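You operate a simulated robot arm through the tools that you are given. There is no shell and no other tool.

You run a simulated robot arm. Do the job below in one go: nothing can be reset, and whatever is moved stays where it is left.

Task
Brush the lint out of the purple feeder's belt bay and cover it again.
Fine: set the cover on the green mat meanwhile; put the brush back. Set down upright: blue brush.

Only the result counts: the job must be done as asked and must still hold three seconds after the hand-in. Knocking over, shifting, dropping, spilling or breaking anything else fails it. Lids that push on must go on centred and level and be pressed home; caps that screw on are set level and turned clockwise until they are tight.

Robot
A 7-joint arm with a two-finger parallel gripper, fixed in place. Base frame: the origin is on the floor under the middle of its stand, x ahead of it, y to its left, z up; the work surface is at about z = 0.86. Readings come in m, rad, newtons and seconds.
It reaches about 1.046 m from its shoulder. Its first joint turns from -2.897 to 2.897 rad. Payload 1.57 kg.
Tool frame: the origin (TCP) lies between the finger pads and is the grasp point; the fingertips stand 0.03 m ahead of it; z points along the fingers, y is the line along which they close. Largest opening 0.08 m; finger width 0.017, thickness 0.012; the body of the gripper, 0.04 by 0.082 m, starts 0.08 m behind the TCP.
Orientation is told as [roll, pitch, yaw] about the base's x, y, z axes, in that order, counted from this pose: with the fingers straight down and closing along the base's y, the tool's x points along the base's -x, its y along +y and its z along -z.

Tools
- The arm moves only by the tool apply_moves. Its arguments are lists of equal length, an entry for each row: "fingers": the closure, from 0 (fully open) to 1 (shut); "xyz": the shift along the base's x, y, z in m, a list of three; "rotation": the turn, a rotation vector about the base's x, y, z in rad, a list of three. In form: {"fingers": [fingers, ...], "xyz": [[tx, ty, tz], ...], "rotation": [[ax, ay, az], ...]}. A call has 1 to 20 rows; each row shifts and turns the commanded pose from where the row before left it. Each row takes 0.2 s and may step no farther than 0.05 m and 0.15 rad from the row before; otherwise, or with a gripper value out of range, the whole call is refused. A pose out of reach is approached as far as the arm can. The call stops where the force on the tool passes 40 N (or 10 N more than at its start, if that is more) or the arm is blocked; 0.2 s more then pass. Each finger travels about 0.153 m/s and halts on what it meets, pressing with about 25 N; the grip force reading is that of the motor and also rises with nothing between the fingers. The clock runs only during rows and for 0.2 s after the last one: add rows that do not move to give the fingers time. The reply holds the time, the measured pose of the TCP, the force on the tool along the base axes, the opening and the grip force, in the units named above and with some noise, with the torque about the TCP (base axes, N m) and any sound that the robot's microphone picked up, and new pictures: "pictures" is both (left out), scene, wrist or none.
- Cameras (640 x 400 px; columns grow to the right, rows downward): "scene" is fixed at [0.2218, 0.6487, 1.5192]; the picture's right is [-0.66, -0.75, 0.00], its down [-0.62, 0.55, -0.55] and it looks along [0.41, -0.37, -0.83] (base axes); focal length 238 px, centre (320, 200). "wrist" rides on the gripper at [0.072, -0.007, -0.122] in the tool frame; the picture's right is [0.09, 1.00, 0.00], its down [-0.84, 0.08, -0.54] and it looks along [-0.54, 0.05, 0.84] (tool axes); focal length 238 px, centre (320, 200). There is no depth. A picture from a camera that has moved, and an enlarged one, comes with that camera's place and axes in the base frame and with its lens.
- inspect(camera, box): a new picture of the part [left, top, right, bottom] of that camera's present view, enlarged. The clock stands still meanwhile.
- job_done(): hands the job in; it is judged then, once.

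Nothing tells you positions but the pictures and the camera data. Unless the task says otherwise, let go and move clear before handing in.

The tools are called as name(argument=value, ...) on one line, values as JSON. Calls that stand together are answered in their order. apply_moves: Moves the arm, as the interface text tells. Its arguments: {"type":"object","properties":{"fingers":{"type":"array","items":{"type":"number"}},"xyz":{"type":"array","items":{"type":"array","items":{"type":"number"}}},"rotation":{"type":"array","items":{"type":"array","items":{"type":"number"}}},"pictures":{"type":"string","enum":["both","scene","wrist","none"]}},"required":["fingers","xyz","rotation"]} The other tools are called the same way: inspect (camera, box) takes an enlarged picture of a part of a camera's view; job_done () hands the job in.

At the start:

```text
clock: 0.0
ee_pos: [0.4247, 0.3143, 1.229]
tool_rot: [0.002, -0.001, 0.001]
contact_force: [0.5, 0.0, 0.1]
ft_torque: [0.0, -0.01, -0.01]
grip_width: 0.0802
grip_force: 0.0
```

scene: 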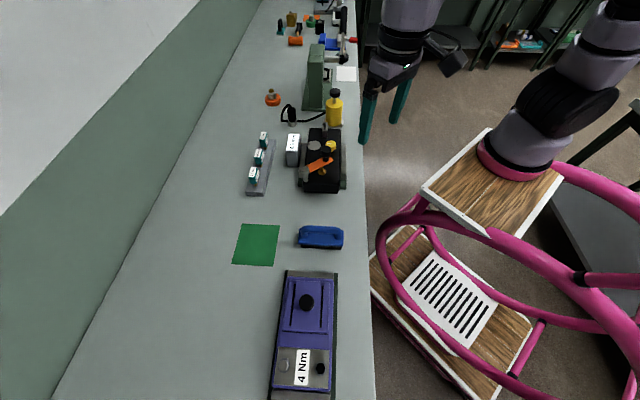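
wrist: 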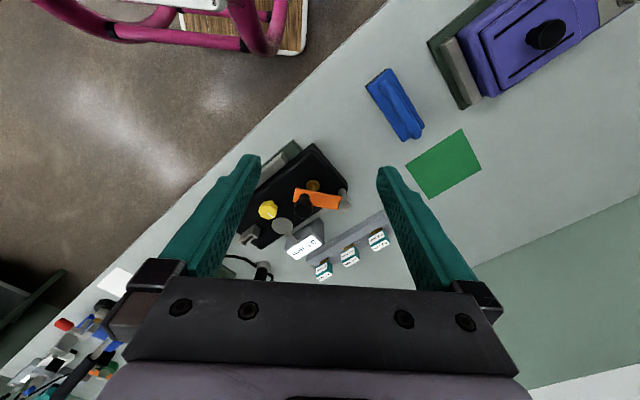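

I see a long bench with a purple feeder near the camera, a blue brush, a green mat, and other items. I'll take enlarged pictures of the feeder, brush and mat first.

inspect(camera="scene", box=[220, 210, 380, 310])

inspect(camera="scene", box=[220, 260, 380, 400])

inspect(camera="wrist", box=[340, 0, 640, 200])

```text
4.00 times, centred on (300, 260) of scene
camera zoom: at [0.2218, 0.6487, 1.5192], right [-0.66, -0.75, 0.0], down [-0.62, 0.55, -0.55], along [0.41, -0.37, -0.83], focal length 950 px, centre (400, -40)
```

zoom: 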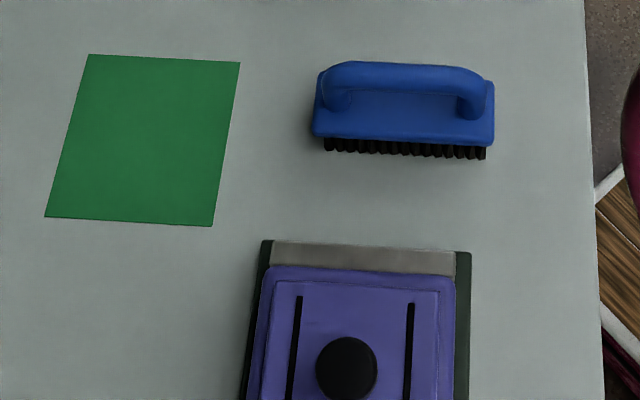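

```text
2.86 times, centred on (300, 330) of scene
camera zoom: at [0.2218, 0.6487, 1.5192], right [-0.66, -0.75, 0.0], down [-0.62, 0.55, -0.55], along [0.41, -0.37, -0.83], focal length 679 px, centre (377, -171)
```

zoom: 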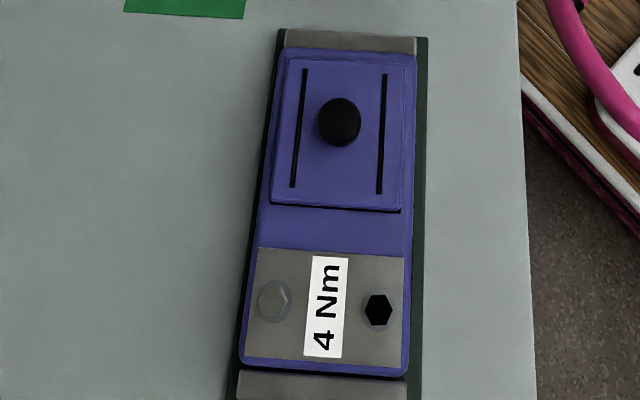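

```text
2.00 times, centred on (490, 100) of wrist
camera zoom: at [0.3535, 0.3073, 1.3515], right [-0.09, 1.0, 0.0], down [0.84, 0.08, 0.54], along [0.54, 0.05, -0.84], focal length 477 px, centre (-20, 400)
```

zoom: 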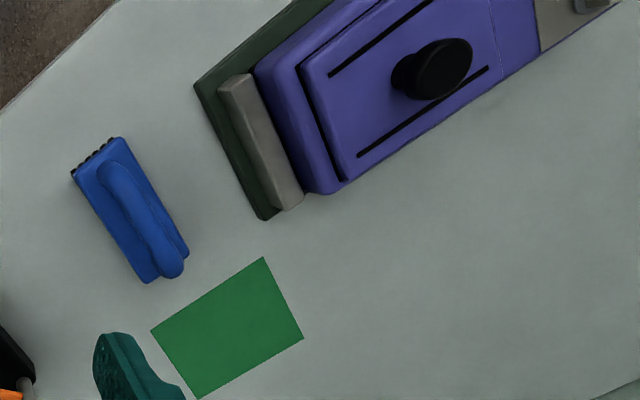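

The feeder sits diagonally, roughly at (0.31, 0.61), with a knobbed cover. The brush is near (0.43, 0.455) and the mat beside it. I'll raise and turn the wrist to look down on the feeder from above.

apply_moves(fingers=[0, 0, 0, 0, 0, 0, 0, 0], xyz=[[-0.0231, 0.027, -0.004], [-0.0231, 0.027, -0.004], [-0.0231, 0.027, -0.004], [-0.0231, 0.027, -0.004], [-0.0231, 0.027, -0.004], [-0.0231, 0.027, -0.004], [-0.0231, 0.027, -0.004], [-0.0231, 0.027, -0.004]], rotation=[[0, 0, 0.0982], [0, 0, 0.0982], [0, 0, 0.0982], [0, 0, 0.0982], [0, 0, 0.0982], [0, 0, 0.0982], [0, 0, 0.0982], [0, 0, 0.0982]])

```text
clock: 1.8
ee_pos: [0.2417, 0.5296, 1.1934]
tool_rot: [0.0, 0.0, 0.787]
contact_force: [0.3, 0.7, -0.2]
ft_torque: [0.02, 0.02, 0.01]
grip_width: 0.0803
grip_force: 0.0
camera wrist: at [0.1949, 0.4747, 1.3168], right [-0.77, 0.64, 0.0], down [0.54, 0.65, 0.54], along [0.35, 0.42, -0.84], focal length 238 px, centre (320, 200)
```

scene: 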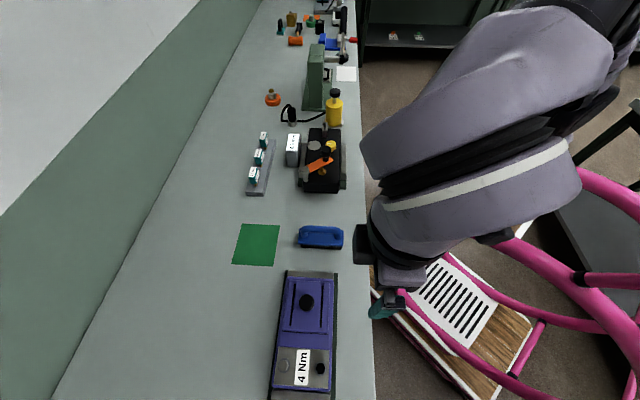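
wrist: 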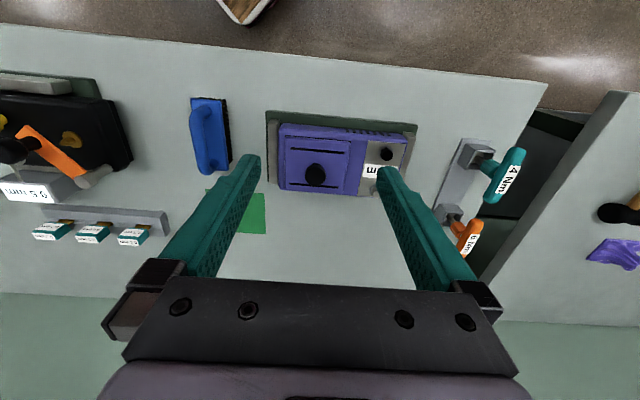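

From here the feeder, with a couple of torque keys beyond it, is in view. I'll enlarge it to see how the cover is held.

inspect(camera="wrist", box=[250, 90, 440, 210])

inspect(camera="wrist", box=[420, 110, 580, 260])

inspect(camera="wrist", box=[0, 60, 260, 260])

inspect(camera="scene", box=[240, 30, 370, 200])

```text
3.33 times, centred on (345, 150) of wrist
camera zoom: at [0.1949, 0.4747, 1.3168], right [-0.77, 0.64, 0.0], down [0.54, 0.65, 0.54], along [0.35, 0.42, -0.84], focal length 794 px, centre (237, 367)
```

zoom: 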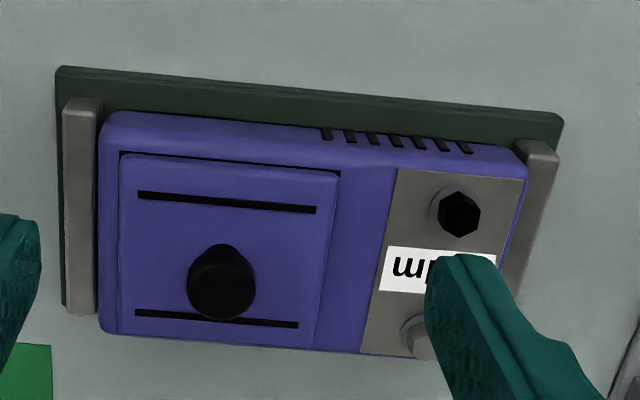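

```text
2.67 times, centred on (500, 185) of wrist
camera zoom: at [0.1949, 0.4747, 1.3168], right [-0.77, 0.64, 0.0], down [0.54, 0.65, 0.54], along [0.35, 0.42, -0.84], focal length 636 px, centre (-160, 240)
```

zoom: 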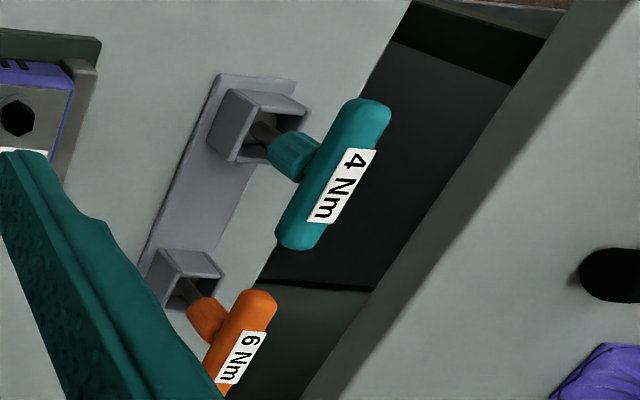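

```text
2.00 times, centred on (130, 160) of wrist
camera zoom: at [0.1949, 0.4747, 1.3168], right [-0.77, 0.64, 0.0], down [0.54, 0.65, 0.54], along [0.35, 0.42, -0.84], focal length 477 px, centre (700, 280)
```

zoom: 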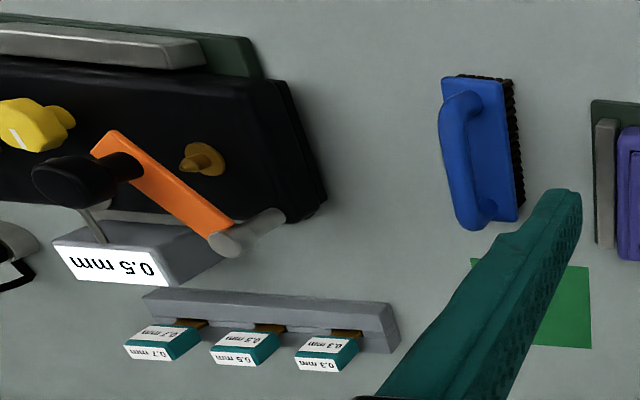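

```text
2.35 times, centred on (305, 115) of scene
camera zoom: at [0.2218, 0.6487, 1.5192], right [-0.66, -0.75, 0.0], down [-0.62, 0.55, -0.55], along [0.41, -0.37, -0.83], focal length 559 px, centre (355, 400)
```

zoom: 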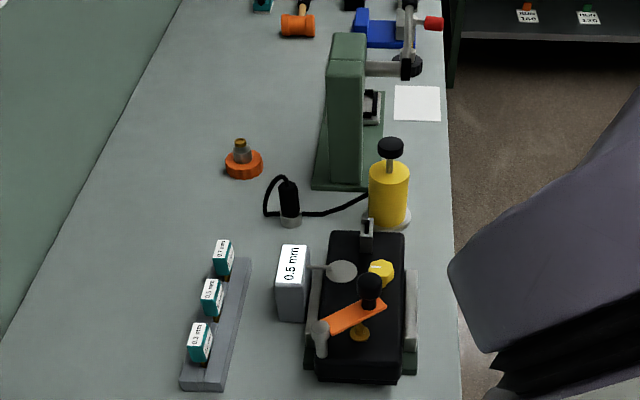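

The cover is a plain lift-off panel with a round black knob at about (0.3145, 0.606, 0.966), aligned at 45° to the base axes. The mat centre is about (0.555, 0.605). I'll go above the knob for a close look.

apply_moves(fingers=[0, 0, 0, 0], xyz=[[0.0182, 0.019, -0.028], [0.0182, 0.019, -0.028], [0.0182, 0.019, -0.028], [0.0182, 0.019, -0.028]], rotation=[[0, 0, 0], [0, 0, 0], [0, 0, 0], [0, 0, 0]])

inspect(camera="wrist", box=[180, 60, 460, 240])

```text
clock: 2.8
ee_pos: [0.3118, 0.6063, 1.0836]
tool_rot: [-0.001, -0.001, 0.786]
contact_force: [-1.0, 0.3, 0.1]
ft_torque: [0.01, -0.06, 0.05]
grip_width: 0.08
grip_force: 0.1
camera wrist: at [0.2654, 0.5515, 1.207], right [-0.77, 0.64, 0.0], down [0.54, 0.65, 0.54], along [0.35, 0.42, -0.84], focal length 238 px, centre (320, 200)
```

scene: 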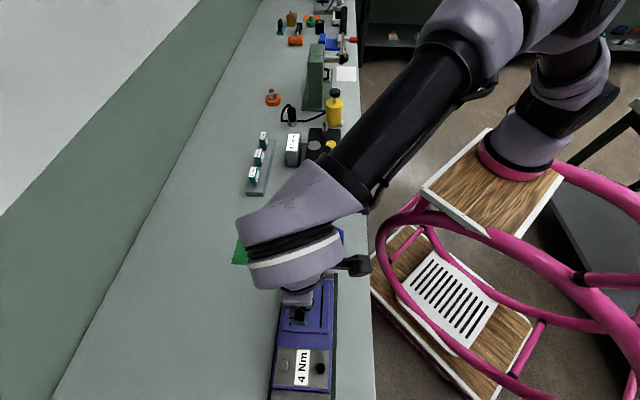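
wrist: 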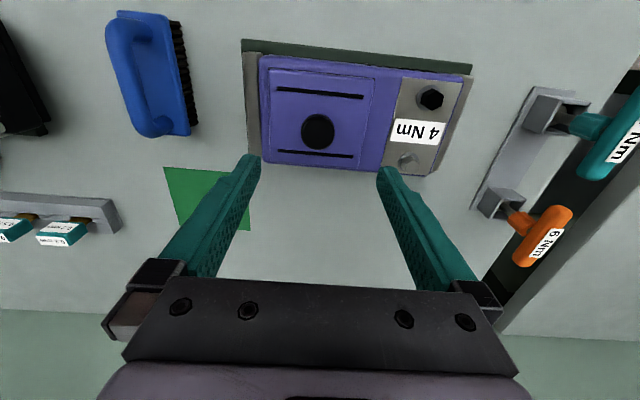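

```text
2.22 times, centred on (320, 150) of wrist
camera zoom: at [0.2654, 0.5515, 1.207], right [-0.77, 0.64, 0.0], down [0.54, 0.65, 0.54], along [0.35, 0.42, -0.84], focal length 530 px, centre (320, 311)
```

zoom: 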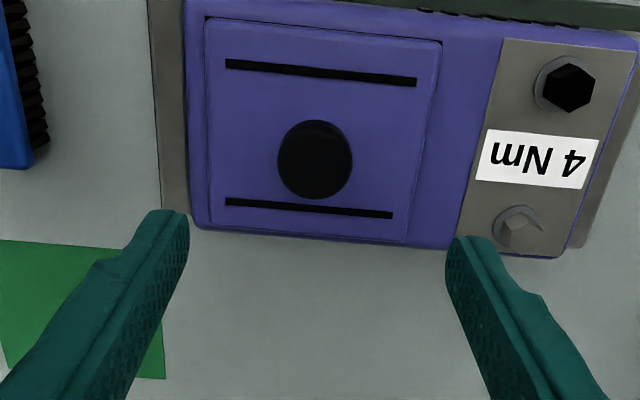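

The knob is confirmed at about (0.314, 0.606) with its top near z 0.968 and the cover top near z 0.935. I'll come straight down with open fingers so the tips stop just above the cover, then check.

apply_moves(fingers=[0, 0, 0, 0, 0], xyz=[[0.0015, 0, -0.03], [0, 0, -0.03], [0, 0, -0.03], [0, 0, -0.015], [0, 0, -0.009]], rotation=[[0, 0, 0], [0, 0, 0], [0, 0, 0], [0, 0, 0], [0, 0, 0]])

```text
clock: 4.0
ee_pos: [0.3133, 0.6058, 0.9722]
tool_rot: [0.003, -0.002, 0.785]
contact_force: [-0.3, -6.0, 22.1]
ft_torque: [-0.5, -0.28, 0.0]
grip_width: 0.0803
grip_force: 0.0
camera wrist: at [0.2677, 0.5497, 1.0949], right [-0.77, 0.64, 0.0], down [0.54, 0.64, 0.54], along [0.35, 0.42, -0.84], focal length 238 px, centre (320, 200)
```

scene: 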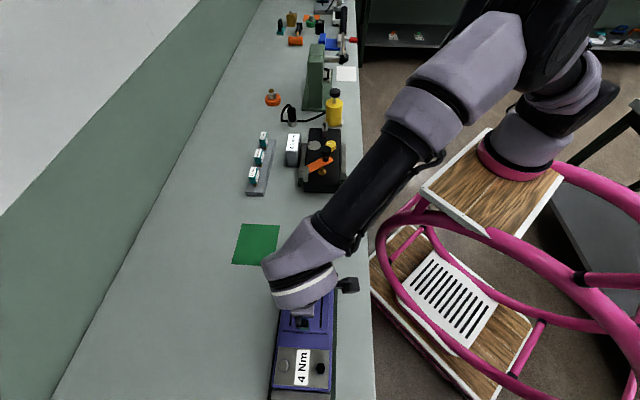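
wrist: 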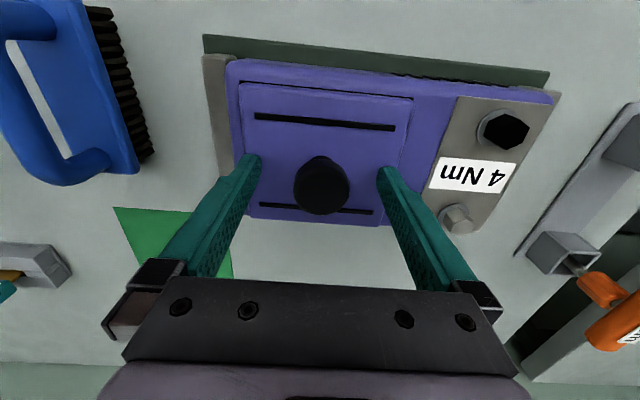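

The fingertips just touched the cover at z about 0.942 (22 N). I'll back up a few millimetres and close on the knob.

apply_moves(fingers=[0, 0, 0.5, 1, 1, 1], xyz=[[0, 0, 0.004], [0, 0, 0], [0, 0, 0], [0, 0, 0], [0, 0, 0], [0, 0, 0]], rotation=[[0, 0, 0], [0, 0, 0], [0, 0, 0], [0, 0, 0], [0, 0, 0], [0, 0, 0]])

inspect(camera="wrist", box=[180, 60, 460, 240])

```text
clock: 5.4
ee_pos: [0.3145, 0.6061, 0.9734]
tool_rot: [0.0, 0.001, 0.785]
contact_force: [-0.7, -0.3, 0.2]
ft_torque: [0.0, 0.01, 0.02]
grip_width: 0.0328
grip_force: 24.8
camera wrist: at [0.2684, 0.5507, 1.0971], right [-0.77, 0.64, 0.0], down [0.54, 0.65, 0.54], along [0.35, 0.42, -0.84], focal length 238 px, centre (320, 200)
```

scene: 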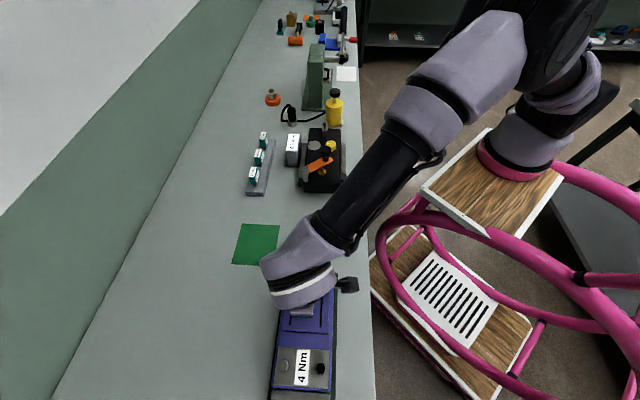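
wrist: 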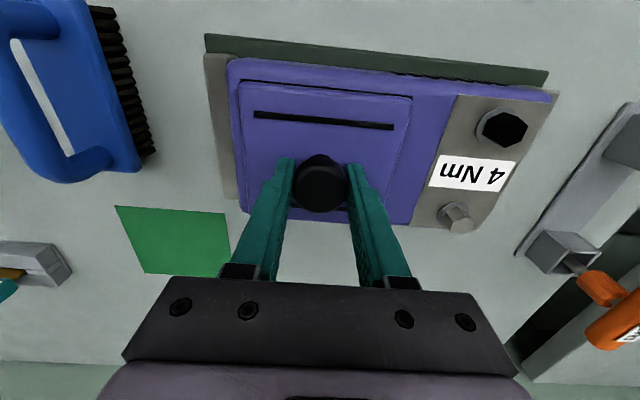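

```text
2.22 times, centred on (320, 150) of wrist
camera zoom: at [0.2684, 0.5507, 1.0971], right [-0.77, 0.64, 0.0], down [0.54, 0.65, 0.54], along [0.35, 0.42, -0.84], focal length 530 px, centre (320, 311)
```

zoom: 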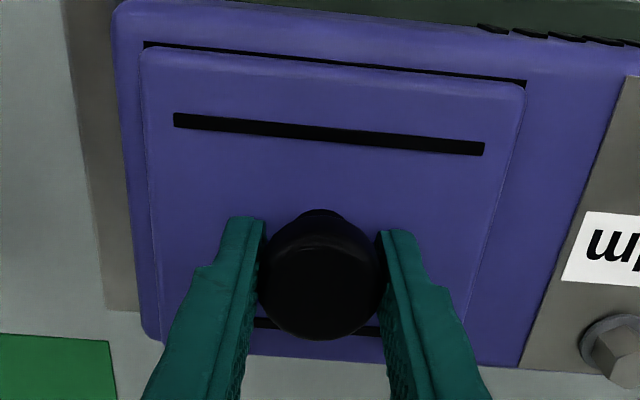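

The knob is held (33 mm wide). I'll lift the cover slowly and straight up.

apply_moves(fingers=[1, 1, 1, 1, 1], xyz=[[0, 0, 0.005], [0, 0, 0.01], [0, 0, 0.02], [0, 0, 0.03], [0, 0, 0.03]], rotation=[[0, 0, 0], [0, 0, 0], [0, 0, 0], [0, 0, 0], [0, 0, 0]])

inspect(camera="wrist", box=[180, 40, 460, 240])

inspect(camera="scene", box=[220, 210, 380, 400])

```text
clock: 6.6
ee_pos: [0.3138, 0.6052, 1.067]
tool_rot: [0.0, 0.003, 0.785]
contact_force: [-0.9, -0.4, -0.7]
ft_torque: [-0.02, 0.02, 0.0]
grip_width: 0.0003
grip_force: 21.4
camera wrist: at [0.2675, 0.55, 1.191], right [-0.77, 0.64, 0.0], down [0.54, 0.65, 0.54], along [0.35, 0.42, -0.84], focal length 238 px, centre (320, 200)
```

scene: 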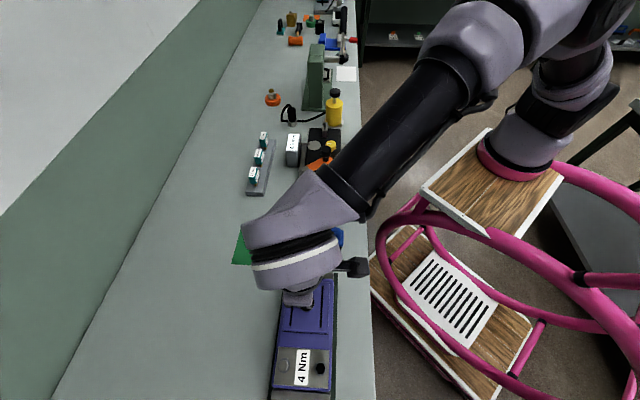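
wrist: 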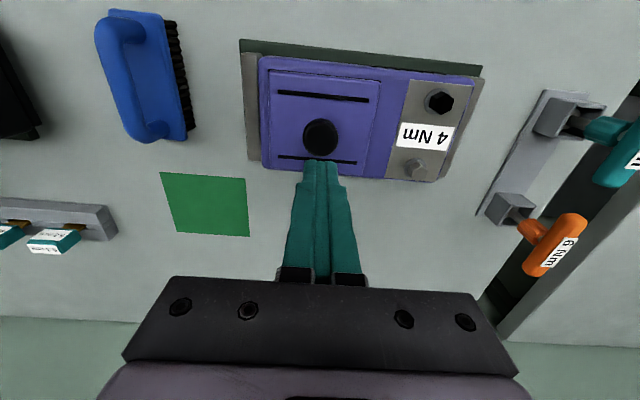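

```text
2.00 times, centred on (320, 140) of wrist
camera zoom: at [0.2675, 0.55, 1.191], right [-0.77, 0.64, 0.0], down [0.54, 0.65, 0.54], along [0.35, 0.42, -0.84], focal length 477 px, centre (320, 320)
```

zoom: 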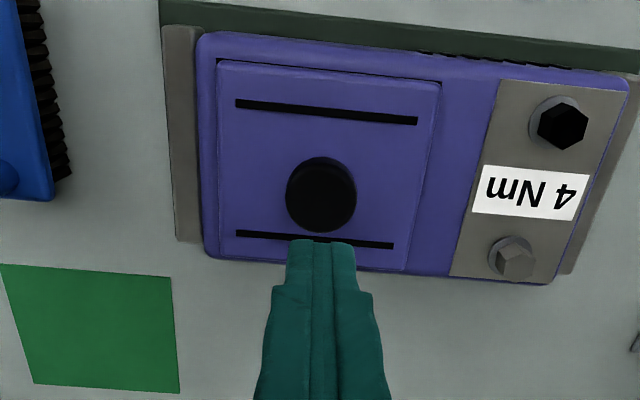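

```text
2.11 times, centred on (300, 305) of scene
camera zoom: at [0.2218, 0.6487, 1.5192], right [-0.66, -0.75, 0.0], down [-0.62, 0.55, -0.55], along [0.41, -0.37, -0.83], focal length 500 px, centre (362, -21)
```

zoom: 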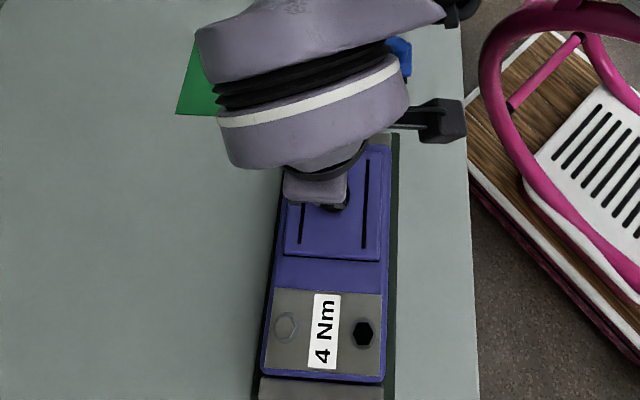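

The fingers slipped off the knob head and the cover stayed put, so it is a firm push fit. I'll grip again and pull in small steps while reading the force.

apply_moves(fingers=[0, 0, 0, 0, 0, 0, 1, 1, 1, 1], xyz=[[0, 0, 0], [0, 0, 0], [0, 0, -0.035], [0, 0, -0.035], [0, 0, -0.02], [0, 0, -0.006], [0, 0, 0], [0, 0, 0], [0, 0, 0], [0, 0, 0]], rotation=[[0, 0, 0], [0, 0, 0], [0, 0, 0], [0, 0, 0], [0, 0, 0], [0, 0, 0], [0, 0, 0], [0, 0, 0], [0, 0, 0], [0, 0, 0]], pictures="wrist")

inspect(camera="wrist", box=[250, 130, 390, 230])

apply_moves(fingers=[1], xyz=[[0, 0, 0.002]], rotation=[[0, 0, 0]], pictures="none")

apply_moves(fingers=[1], xyz=[[0, 0, 0.002]], rotation=[[0, 0, 0]], pictures="none")

```text
clock: 8.8
ee_pos: [0.3145, 0.6054, 0.9729]
tool_rot: [0.001, 0.001, 0.783]
contact_force: [-0.5, 0.1, 0.7]
ft_torque: [0.03, 0.03, -0.03]
grip_width: 0.0325
grip_force: 24.6
camera wrist: at [0.2676, 0.5495, 1.0959], right [-0.77, 0.64, 0.0], down [0.54, 0.65, 0.54], along [0.35, 0.42, -0.84], focal length 238 px, centre (320, 200)
```

wrist: 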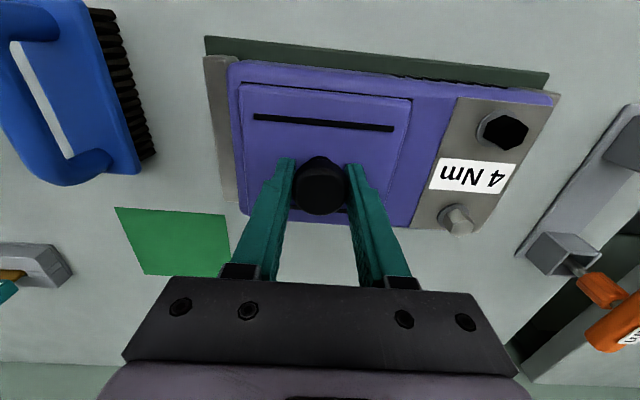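

```text
4.00 times, centred on (320, 180) of wrist
camera zoom: at [0.2676, 0.5495, 1.0959], right [-0.77, 0.64, 0.0], down [0.54, 0.65, 0.54], along [0.35, 0.42, -0.84], focal length 953 px, centre (320, 280)
```

zoom: 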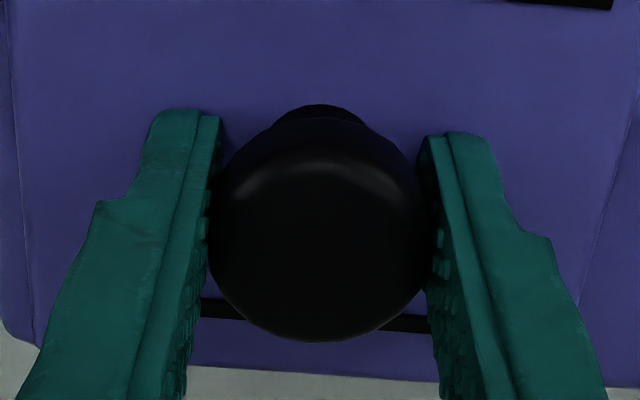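

```text
clock: 9.2
ee_pos: [0.3128, 0.6041, 0.9735]
tool_rot: [0.0, 0.0, 0.786]
contact_force: [0.0, 0.2, -1.0]
ft_torque: [0.01, 0.0, -0.01]
grip_width: 0.0326
grip_force: 25.1
```

```text
clock: 9.6
ee_pos: [0.3133, 0.6053, 0.9755]
tool_rot: [-0.001, 0.0, 0.784]
contact_force: [-0.1, 0.0, -0.1]
ft_torque: [-0.01, 0.0, -0.01]
grip_width: 0.0326
grip_force: 24.5
```

Almost no force while lifting 4 mm — I need to see whether the cover is moving with the fingers or the pads are sliding up the knob.

inspect(camera="wrist", box=[180, 60, 460, 240])

inspect(camera="wrist", box=[250, 130, 390, 230])

inspect(camera="scene", box=[260, 270, 350, 340])

```text
2.22 times, centred on (320, 150) of wrist
camera zoom: at [0.2679, 0.55, 1.1003], right [-0.77, 0.64, 0.0], down [0.54, 0.65, 0.54], along [0.35, 0.42, -0.84], focal length 530 px, centre (320, 311)
```

zoom: 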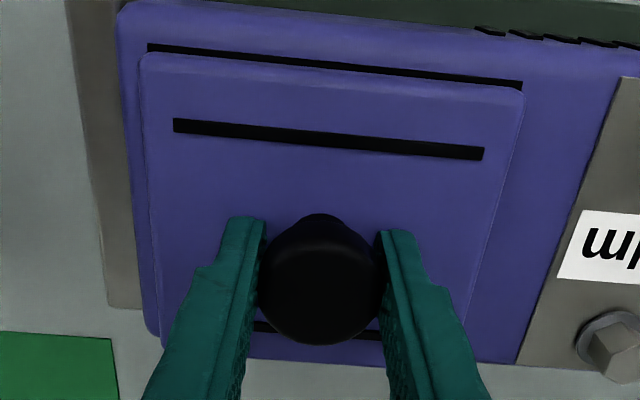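

```text
4.00 times, centred on (320, 180) of wrist
camera zoom: at [0.2679, 0.55, 1.1003], right [-0.77, 0.64, 0.0], down [0.54, 0.65, 0.54], along [0.35, 0.42, -0.84], focal length 953 px, centre (320, 280)
```

zoom: 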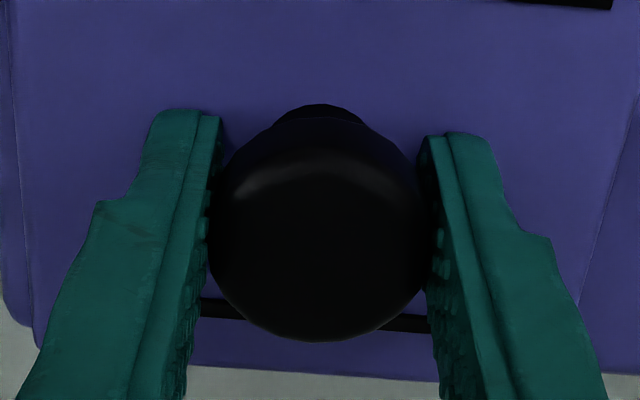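

```text
5.71 times, centred on (305, 305) of scene
camera zoom: at [0.2218, 0.6487, 1.5192], right [-0.66, -0.75, 0.0], down [-0.62, 0.55, -0.55], along [0.41, -0.37, -0.83], focal length 1358 px, centre (406, -400)
```

zoom: 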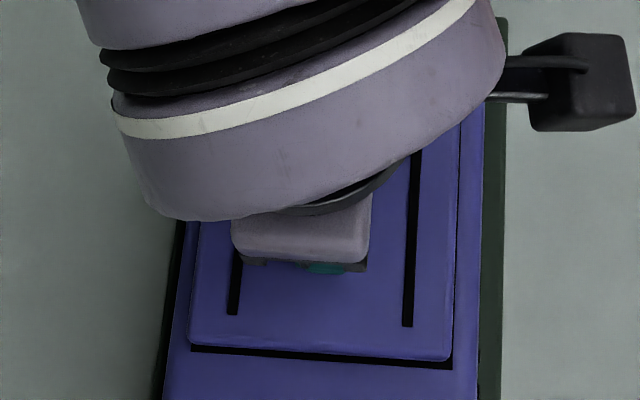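

The cover is in fact rising with the fingers (its place in the wrist picture is unchanged while the feeder shifts). I'll keep lifting slowly, checking the force.

apply_moves(fingers=[1, 1], xyz=[[0, 0, 0.002], [0, 0, 0.002]], rotation=[[0, 0, 0], [0, 0, 0]], pictures="wrist")

apply_moves(fingers=[1, 1], xyz=[[0, 0, 0.002], [0, 0, 0.002]], rotation=[[0, 0, 0], [0, 0, 0]], pictures="wrist")

```text
clock: 10.2
ee_pos: [0.3145, 0.6051, 0.9806]
tool_rot: [0.001, 0.001, 0.785]
contact_force: [-0.2, -0.5, -0.3]
ft_torque: [-0.01, 0.02, -0.01]
grip_width: 0.0327
grip_force: 24.7
camera wrist: at [0.2686, 0.5505, 1.1041], right [-0.77, 0.64, 0.0], down [0.54, 0.65, 0.54], along [0.35, 0.42, -0.84], focal length 238 px, centre (320, 200)
```

wrist: 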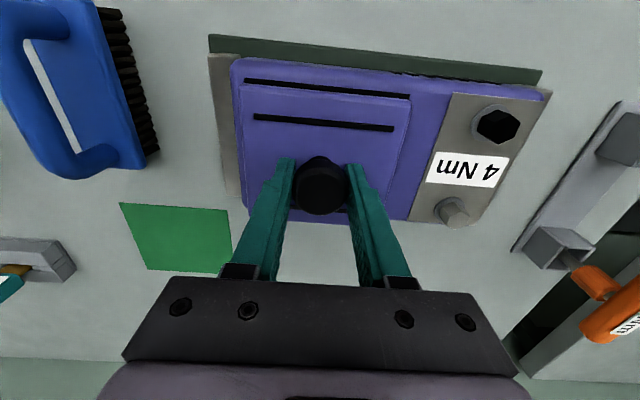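

```text
clock: 10.8
ee_pos: [0.3144, 0.605, 0.9837]
tool_rot: [0.0, 0.0, 0.786]
contact_force: [-0.4, 0.4, -1.7]
ft_torque: [-0.02, -0.01, -0.01]
grip_width: 0.0326
grip_force: 25.5
camera wrist: at [0.2685, 0.5503, 1.108], right [-0.77, 0.64, 0.0], down [0.54, 0.65, 0.54], along [0.35, 0.42, -0.84], focal length 238 px, centre (320, 200)
```

wrist: 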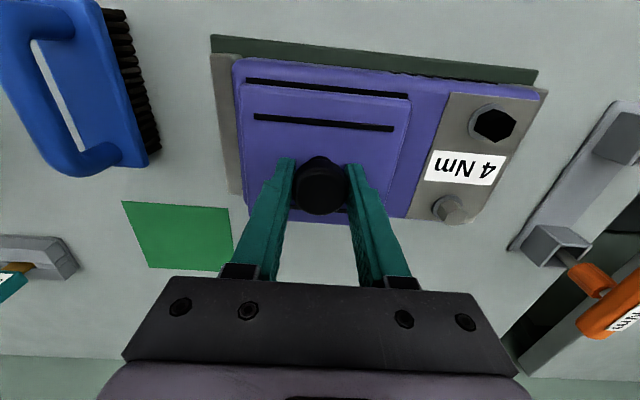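

The cover is 12 mm up and following. I'll carry on lifting at a gentle pace.

apply_moves(fingers=[1, 1, 1, 1], xyz=[[0, 0, 0.003], [0, 0, 0.003], [0, 0, 0.003], [0, 0, 0.003]], rotation=[[0, 0, 0], [0, 0, 0], [0, 0, 0], [0, 0, 0]], pictures="wrist")

apply_moves(fingers=[1, 1, 1, 1], xyz=[[0, 0, 0.004], [0, 0, 0.004], [0, 0, 0.004], [0, 0, 0.004]], rotation=[[0, 0, 0], [0, 0, 0], [0, 0, 0], [0, 0, 0]], pictures="both")

```text
clock: 11.8
ee_pos: [0.3159, 0.6061, 0.9967]
tool_rot: [-0.001, -0.001, 0.785]
contact_force: [-0.3, 0.6, -1.6]
ft_torque: [0.01, 0.01, 0.0]
grip_width: 0.0329
grip_force: 25.1
camera wrist: at [0.2687, 0.5504, 1.12], right [-0.77, 0.64, 0.0], down [0.54, 0.65, 0.54], along [0.35, 0.42, -0.84], focal length 238 px, centre (320, 200)
```

wrist: 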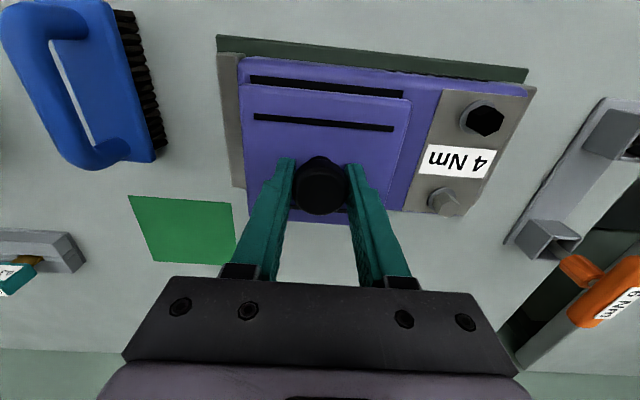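

```text
clock: 12.8
ee_pos: [0.3145, 0.6055, 1.0141]
tool_rot: [-0.001, -0.001, 0.785]
contact_force: [0.4, 0.5, -1.2]
ft_torque: [0.03, 0.02, -0.03]
grip_width: 0.033
grip_force: 25.1
camera wrist: at [0.2686, 0.5501, 1.136], right [-0.77, 0.64, 0.0], down [0.54, 0.65, 0.54], along [0.35, 0.42, -0.84], focal length 238 px, centre (320, 200)
```

scene: 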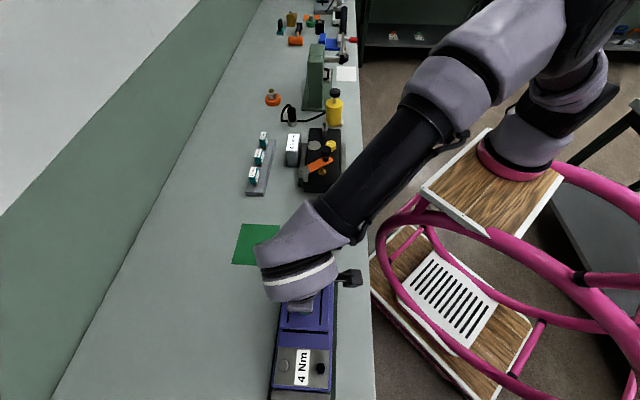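
wrist: 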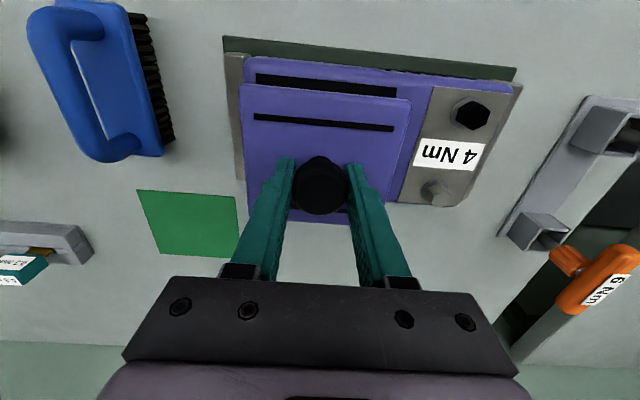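

The cover is clear and hanging with about 1.3 N of weight. I'll raise it a little more, then carry it gently along +x to above the mat centre at (0.555, 0.605).

apply_moves(fingers=[1, 1, 1, 1, 1, 1, 1, 1, 1, 1, 1, 1, 1, 1, 1, 1], xyz=[[0, 0, 0.005], [0, 0, 0.006], [0, 0, 0.006], [0, 0, 0.006], [0, 0, 0.006], [0, 0, 0.006], [0.004, 0, 0.003], [0.008, 0, 0], [0.01, 0, 0], [0.01, 0, 0], [0.01, 0, 0], [0.01, 0, 0], [0.01, 0, 0], [0.01, 0, 0], [0.006, 0, 0], [0.003, 0, 0]], rotation=[[0, 0, 0], [0, 0, 0], [0, 0, 0], [0, 0, 0], [0, 0, 0], [0, 0, 0], [0, 0, 0], [0, 0, 0], [0, 0, 0], [0, 0, 0], [0, 0, 0], [0, 0, 0], [0, 0, 0], [0, 0, 0], [0, 0, 0], [0, 0, 0]])

inspect(camera="scene", box=[220, 210, 380, 400])

```text
clock: 16.2
ee_pos: [0.3963, 0.6056, 1.0517]
tool_rot: [0.001, 0.0, 0.784]
contact_force: [1.2, 0.6, -1.0]
ft_torque: [0.01, 0.03, -0.02]
grip_width: 0.0328
grip_force: 24.6
camera wrist: at [0.3503, 0.55, 1.1747], right [-0.77, 0.64, 0.0], down [0.54, 0.65, 0.54], along [0.35, 0.42, -0.84], focal length 238 px, centre (320, 200)
```

scene: 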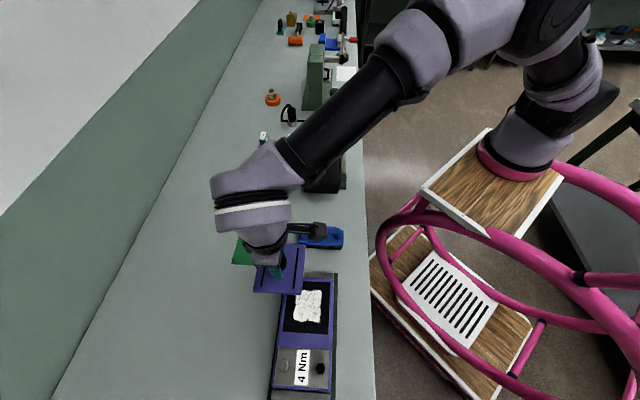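
wrist: 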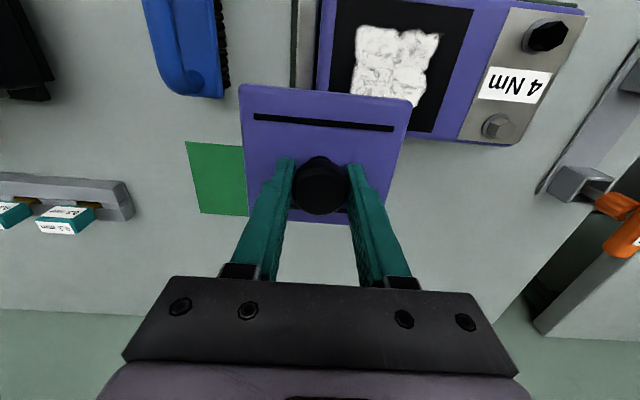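

```text
2.11 times, centred on (300, 305) of scene
camera zoom: at [0.2218, 0.6487, 1.5192], right [-0.66, -0.75, 0.0], down [-0.62, 0.55, -0.55], along [0.41, -0.37, -0.83], focal length 500 px, centre (362, -21)
```

zoom: 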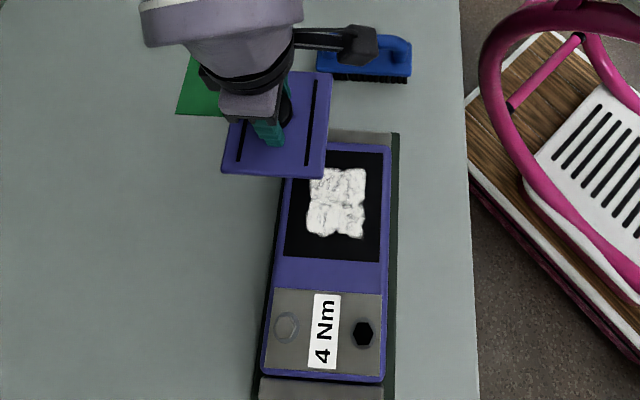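

The bay is open: a black recess with a white lint patch about 5–6 cm across. I'll carry the cover the remaining 0.16 m to over the mat.

apply_moves(fingers=[1, 1, 1, 1, 1, 1, 1, 1, 1, 1, 1, 1, 1, 1, 1, 1, 1], xyz=[[0.005, 0, 0], [0.009, -0.001, 0], [0.01, 0, 0], [0.01, 0, 0], [0.01, 0, 0], [0.01, 0, 0], [0.01, 0, 0], [0.01, 0, 0], [0.01, 0, 0], [0.01, 0, 0], [0.01, 0, 0], [0.01, 0, 0], [0.01, 0, 0], [0.01, 0, 0], [0.01, 0, 0], [0.01, 0, 0], [0.006, 0, 0]], rotation=[[0, 0, 0], [0, 0, 0], [0, 0, 0], [0, 0, 0], [0, 0, 0], [0, 0, 0], [0, 0, 0], [0, 0, 0], [0, 0, 0], [0, 0, 0], [0, 0, 0], [0, 0, 0], [0, 0, 0], [0, 0, 0], [0, 0, 0], [0, 0, 0], [0, 0, 0]])

inspect(camera="wrist", box=[200, 60, 440, 240])

inspect(camera="scene", box=[260, 260, 360, 350])

```text
clock: 19.8
ee_pos: [0.5571, 0.6057, 1.0522]
tool_rot: [-0.001, 0.001, 0.785]
contact_force: [-0.5, -0.1, -0.2]
ft_torque: [-0.02, 0.01, 0.03]
grip_width: 0.0329
grip_force: 24.8
camera wrist: at [0.5106, 0.5503, 1.175], right [-0.77, 0.64, 0.0], down [0.54, 0.65, 0.54], along [0.35, 0.42, -0.84], focal length 238 px, centre (320, 200)
```

scene: 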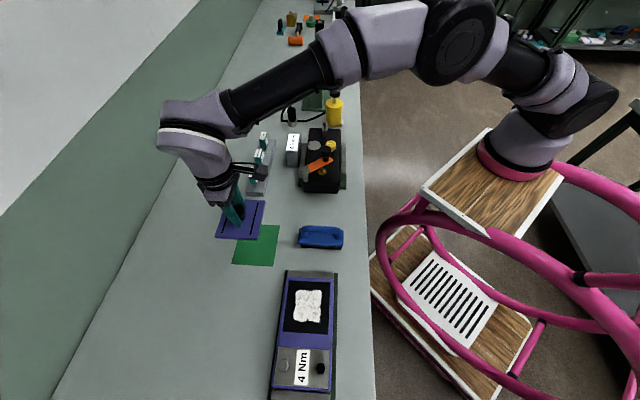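
wrist: 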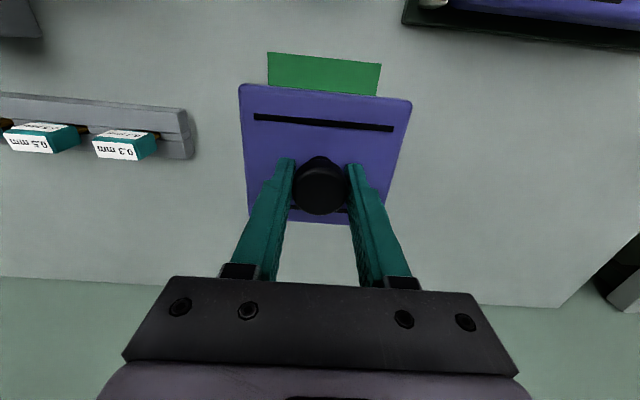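

```text
2.22 times, centred on (320, 150) of wrist
camera zoom: at [0.5106, 0.5503, 1.175], right [-0.77, 0.64, 0.0], down [0.54, 0.65, 0.54], along [0.35, 0.42, -0.84], focal length 530 px, centre (320, 311)
```

zoom: 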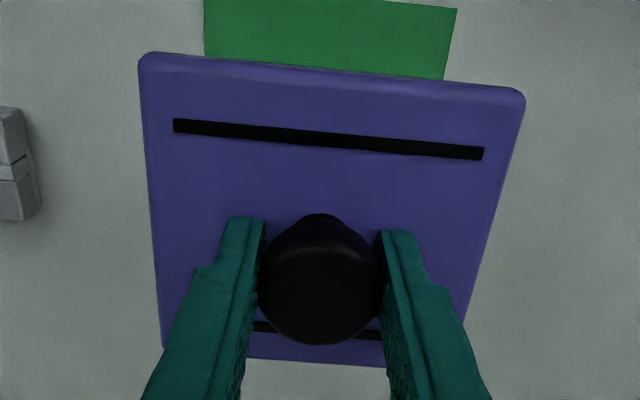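

```text
4.44 times, centred on (310, 305) of scene
camera zoom: at [0.2218, 0.6487, 1.5192], right [-0.66, -0.75, 0.0], down [-0.62, 0.55, -0.55], along [0.41, -0.37, -0.83], focal length 1056 px, centre (364, -267)
```

zoom: 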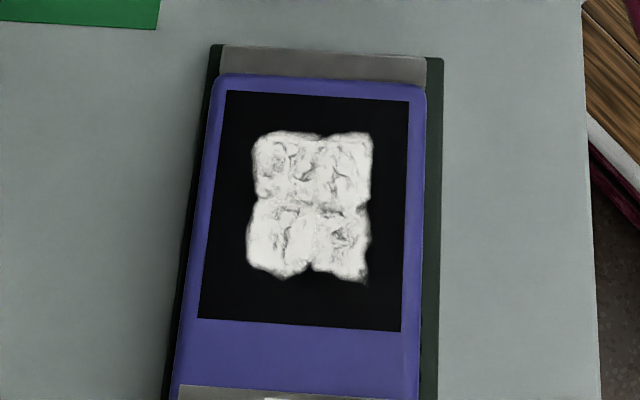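

The cover is centred over the mat. I'll lower it most of the way, then feel for contact in small steps.

apply_moves(fingers=[1, 1, 1, 1, 1, 1, 1, 1, 1, 1, 1, 1, 1], xyz=[[0, 0, -0.005], [0, 0, -0.008], [0, 0, -0.01], [0, 0, -0.01], [0, 0, -0.01], [0, 0, -0.01], [0, 0, -0.01], [0, 0, -0.01], [0, 0, -0.01], [0, 0, -0.01], [0, 0, -0.006], [0, 0, -0.003], [0, 0, 0]], rotation=[[0, 0, 0], [0, 0, 0], [0, 0, 0], [0, 0, 0], [0, 0, 0], [0, 0, 0], [0, 0, 0], [0, 0, 0], [0, 0, 0], [0, 0, 0], [0, 0, 0], [0, 0, 0], [0, 0, 0]])

inspect(camera="scene", box=[190, 180, 310, 280])

```text
clock: 22.6
ee_pos: [0.5552, 0.6037, 0.9488]
tool_rot: [0.0, 0.002, 0.785]
contact_force: [0.8, -0.4, -0.5]
ft_torque: [-0.01, 0.01, -0.05]
grip_width: 0.0329
grip_force: 25.1
camera wrist: at [0.5099, 0.5493, 1.0728], right [-0.77, 0.64, 0.0], down [0.54, 0.65, 0.54], along [0.35, 0.42, -0.84], focal length 238 px, centre (320, 200)
```

scene: 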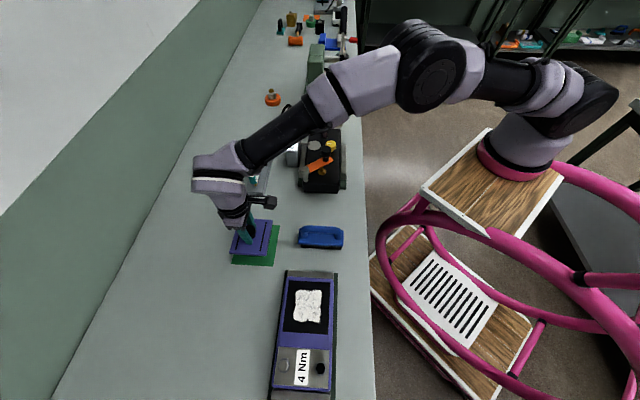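
wrist: 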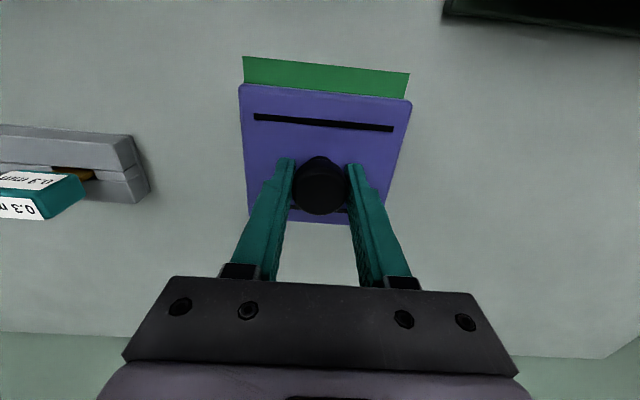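

```text
4.00 times, centred on (250, 230) of scene
camera zoom: at [0.2218, 0.6487, 1.5192], right [-0.66, -0.75, 0.0], down [-0.62, 0.55, -0.55], along [0.41, -0.37, -0.83], focal length 950 px, centre (600, 80)
```

zoom: 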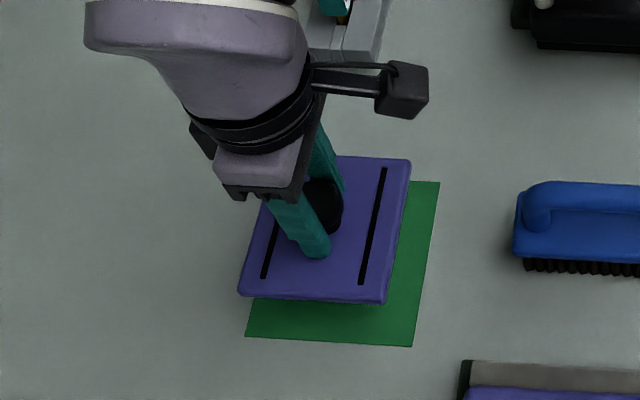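

It is above the mat, still hanging free at z 0.949. I'll continue down in small steps watching the vertical force.

apply_moves(fingers=[1, 1, 1, 1], xyz=[[0, 0, -0.005], [0, 0, -0.005], [0, 0, -0.004], [0, 0, -0.004]], rotation=[[0, 0, 0], [0, 0, 0], [0, 0, 0], [0, 0, 0]], pictures="none")

apply_moves(fingers=[1, 1], xyz=[[0, 0, -0.003], [0, 0, -0.003]], rotation=[[0, 0, 0], [0, 0, 0]], pictures="none")

apply_moves(fingers=[1, 1], xyz=[[0, 0, -0.002], [0, 0, -0.002]], rotation=[[0, 0, 0], [0, 0, 0]], pictures="wrist")

```text
clock: 23.6
ee_pos: [0.5557, 0.6038, 0.9318]
tool_rot: [0.001, -0.001, 0.785]
contact_force: [0.1, 0.2, -0.8]
ft_torque: [0.0, 0.02, 0.02]
grip_width: 0.0328
grip_force: 24.6
```

```text
clock: 24.2
ee_pos: [0.5557, 0.6042, 0.9254]
tool_rot: [0.001, 0.0, 0.784]
contact_force: [0.5, -0.8, -0.5]
ft_torque: [0.0, 0.0, 0.01]
grip_width: 0.033
grip_force: 24.7
```

```text
clock: 24.8
ee_pos: [0.5562, 0.6052, 0.9214]
tool_rot: [0.001, -0.001, 0.784]
contact_force: [-0.5, 0.8, -1.1]
ft_torque: [0.04, -0.06, 0.0]
grip_width: 0.0329
grip_force: 25.3
camera wrist: at [0.5099, 0.5497, 1.0441], right [-0.77, 0.64, 0.0], down [0.54, 0.65, 0.54], along [0.35, 0.42, -0.84], focal length 238 px, centre (320, 200)
```

wrist: 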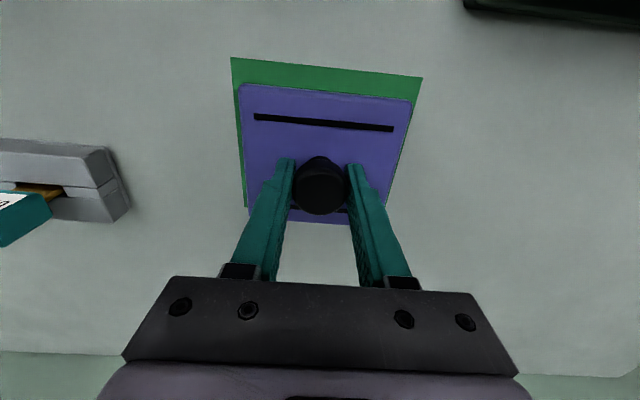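

Still free at z 0.921. Continuing down in 2 mm steps.

apply_moves(fingers=[1, 1], xyz=[[0, 0, -0.002], [0, 0, -0.002]], rotation=[[0, 0, 0], [0, 0, 0]], pictures="none")

apply_moves(fingers=[1, 1], xyz=[[0, 0, -0.002], [0, 0, -0.001]], rotation=[[0, 0, 0], [0, 0, 0]], pictures="none")

apply_moves(fingers=[1, 1], xyz=[[0, 0, -0.001], [0, 0, -0.001]], rotation=[[0, 0, 0], [0, 0, 0]], pictures="none")

apply_moves(fingers=[1, 1], xyz=[[0, 0, -0.001], [0, 0, -0.001]], rotation=[[0, 0, 0], [0, 0, 0]], pictures="wrist")

```text
clock: 25.4
ee_pos: [0.5544, 0.6039, 0.9166]
tool_rot: [-0.001, 0.0, 0.784]
contact_force: [-0.2, -0.8, -0.4]
ft_torque: [-0.02, 0.02, 0.01]
grip_width: 0.0329
grip_force: 25.1
```

```text
clock: 26.0
ee_pos: [0.5559, 0.6057, 0.9135]
tool_rot: [0.0, 0.0, 0.784]
contact_force: [0.3, 0.1, -0.8]
ft_torque: [0.02, 0.01, 0.0]
grip_width: 0.0327
grip_force: 25.2
```

```text
clock: 26.6
ee_pos: [0.5568, 0.6045, 0.9118]
tool_rot: [0.0, 0.002, 0.786]
contact_force: [-0.3, -0.1, -0.1]
ft_torque: [0.0, -0.03, -0.02]
grip_width: 0.0327
grip_force: 24.8
```

```text
clock: 27.2
ee_pos: [0.5556, 0.6056, 0.9104]
tool_rot: [0.0, 0.0, 0.785]
contact_force: [0.2, -0.4, -0.7]
ft_torque: [-0.01, -0.03, 0.0]
grip_width: 0.033
grip_force: 25.2
camera wrist: at [0.5098, 0.5497, 1.0338], right [-0.77, 0.64, 0.0], down [0.54, 0.65, 0.54], along [0.35, 0.42, -0.84], focal length 238 px, centre (320, 200)
```

wrist: 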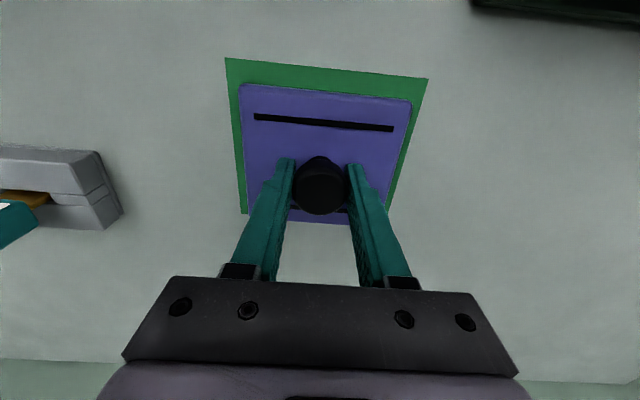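

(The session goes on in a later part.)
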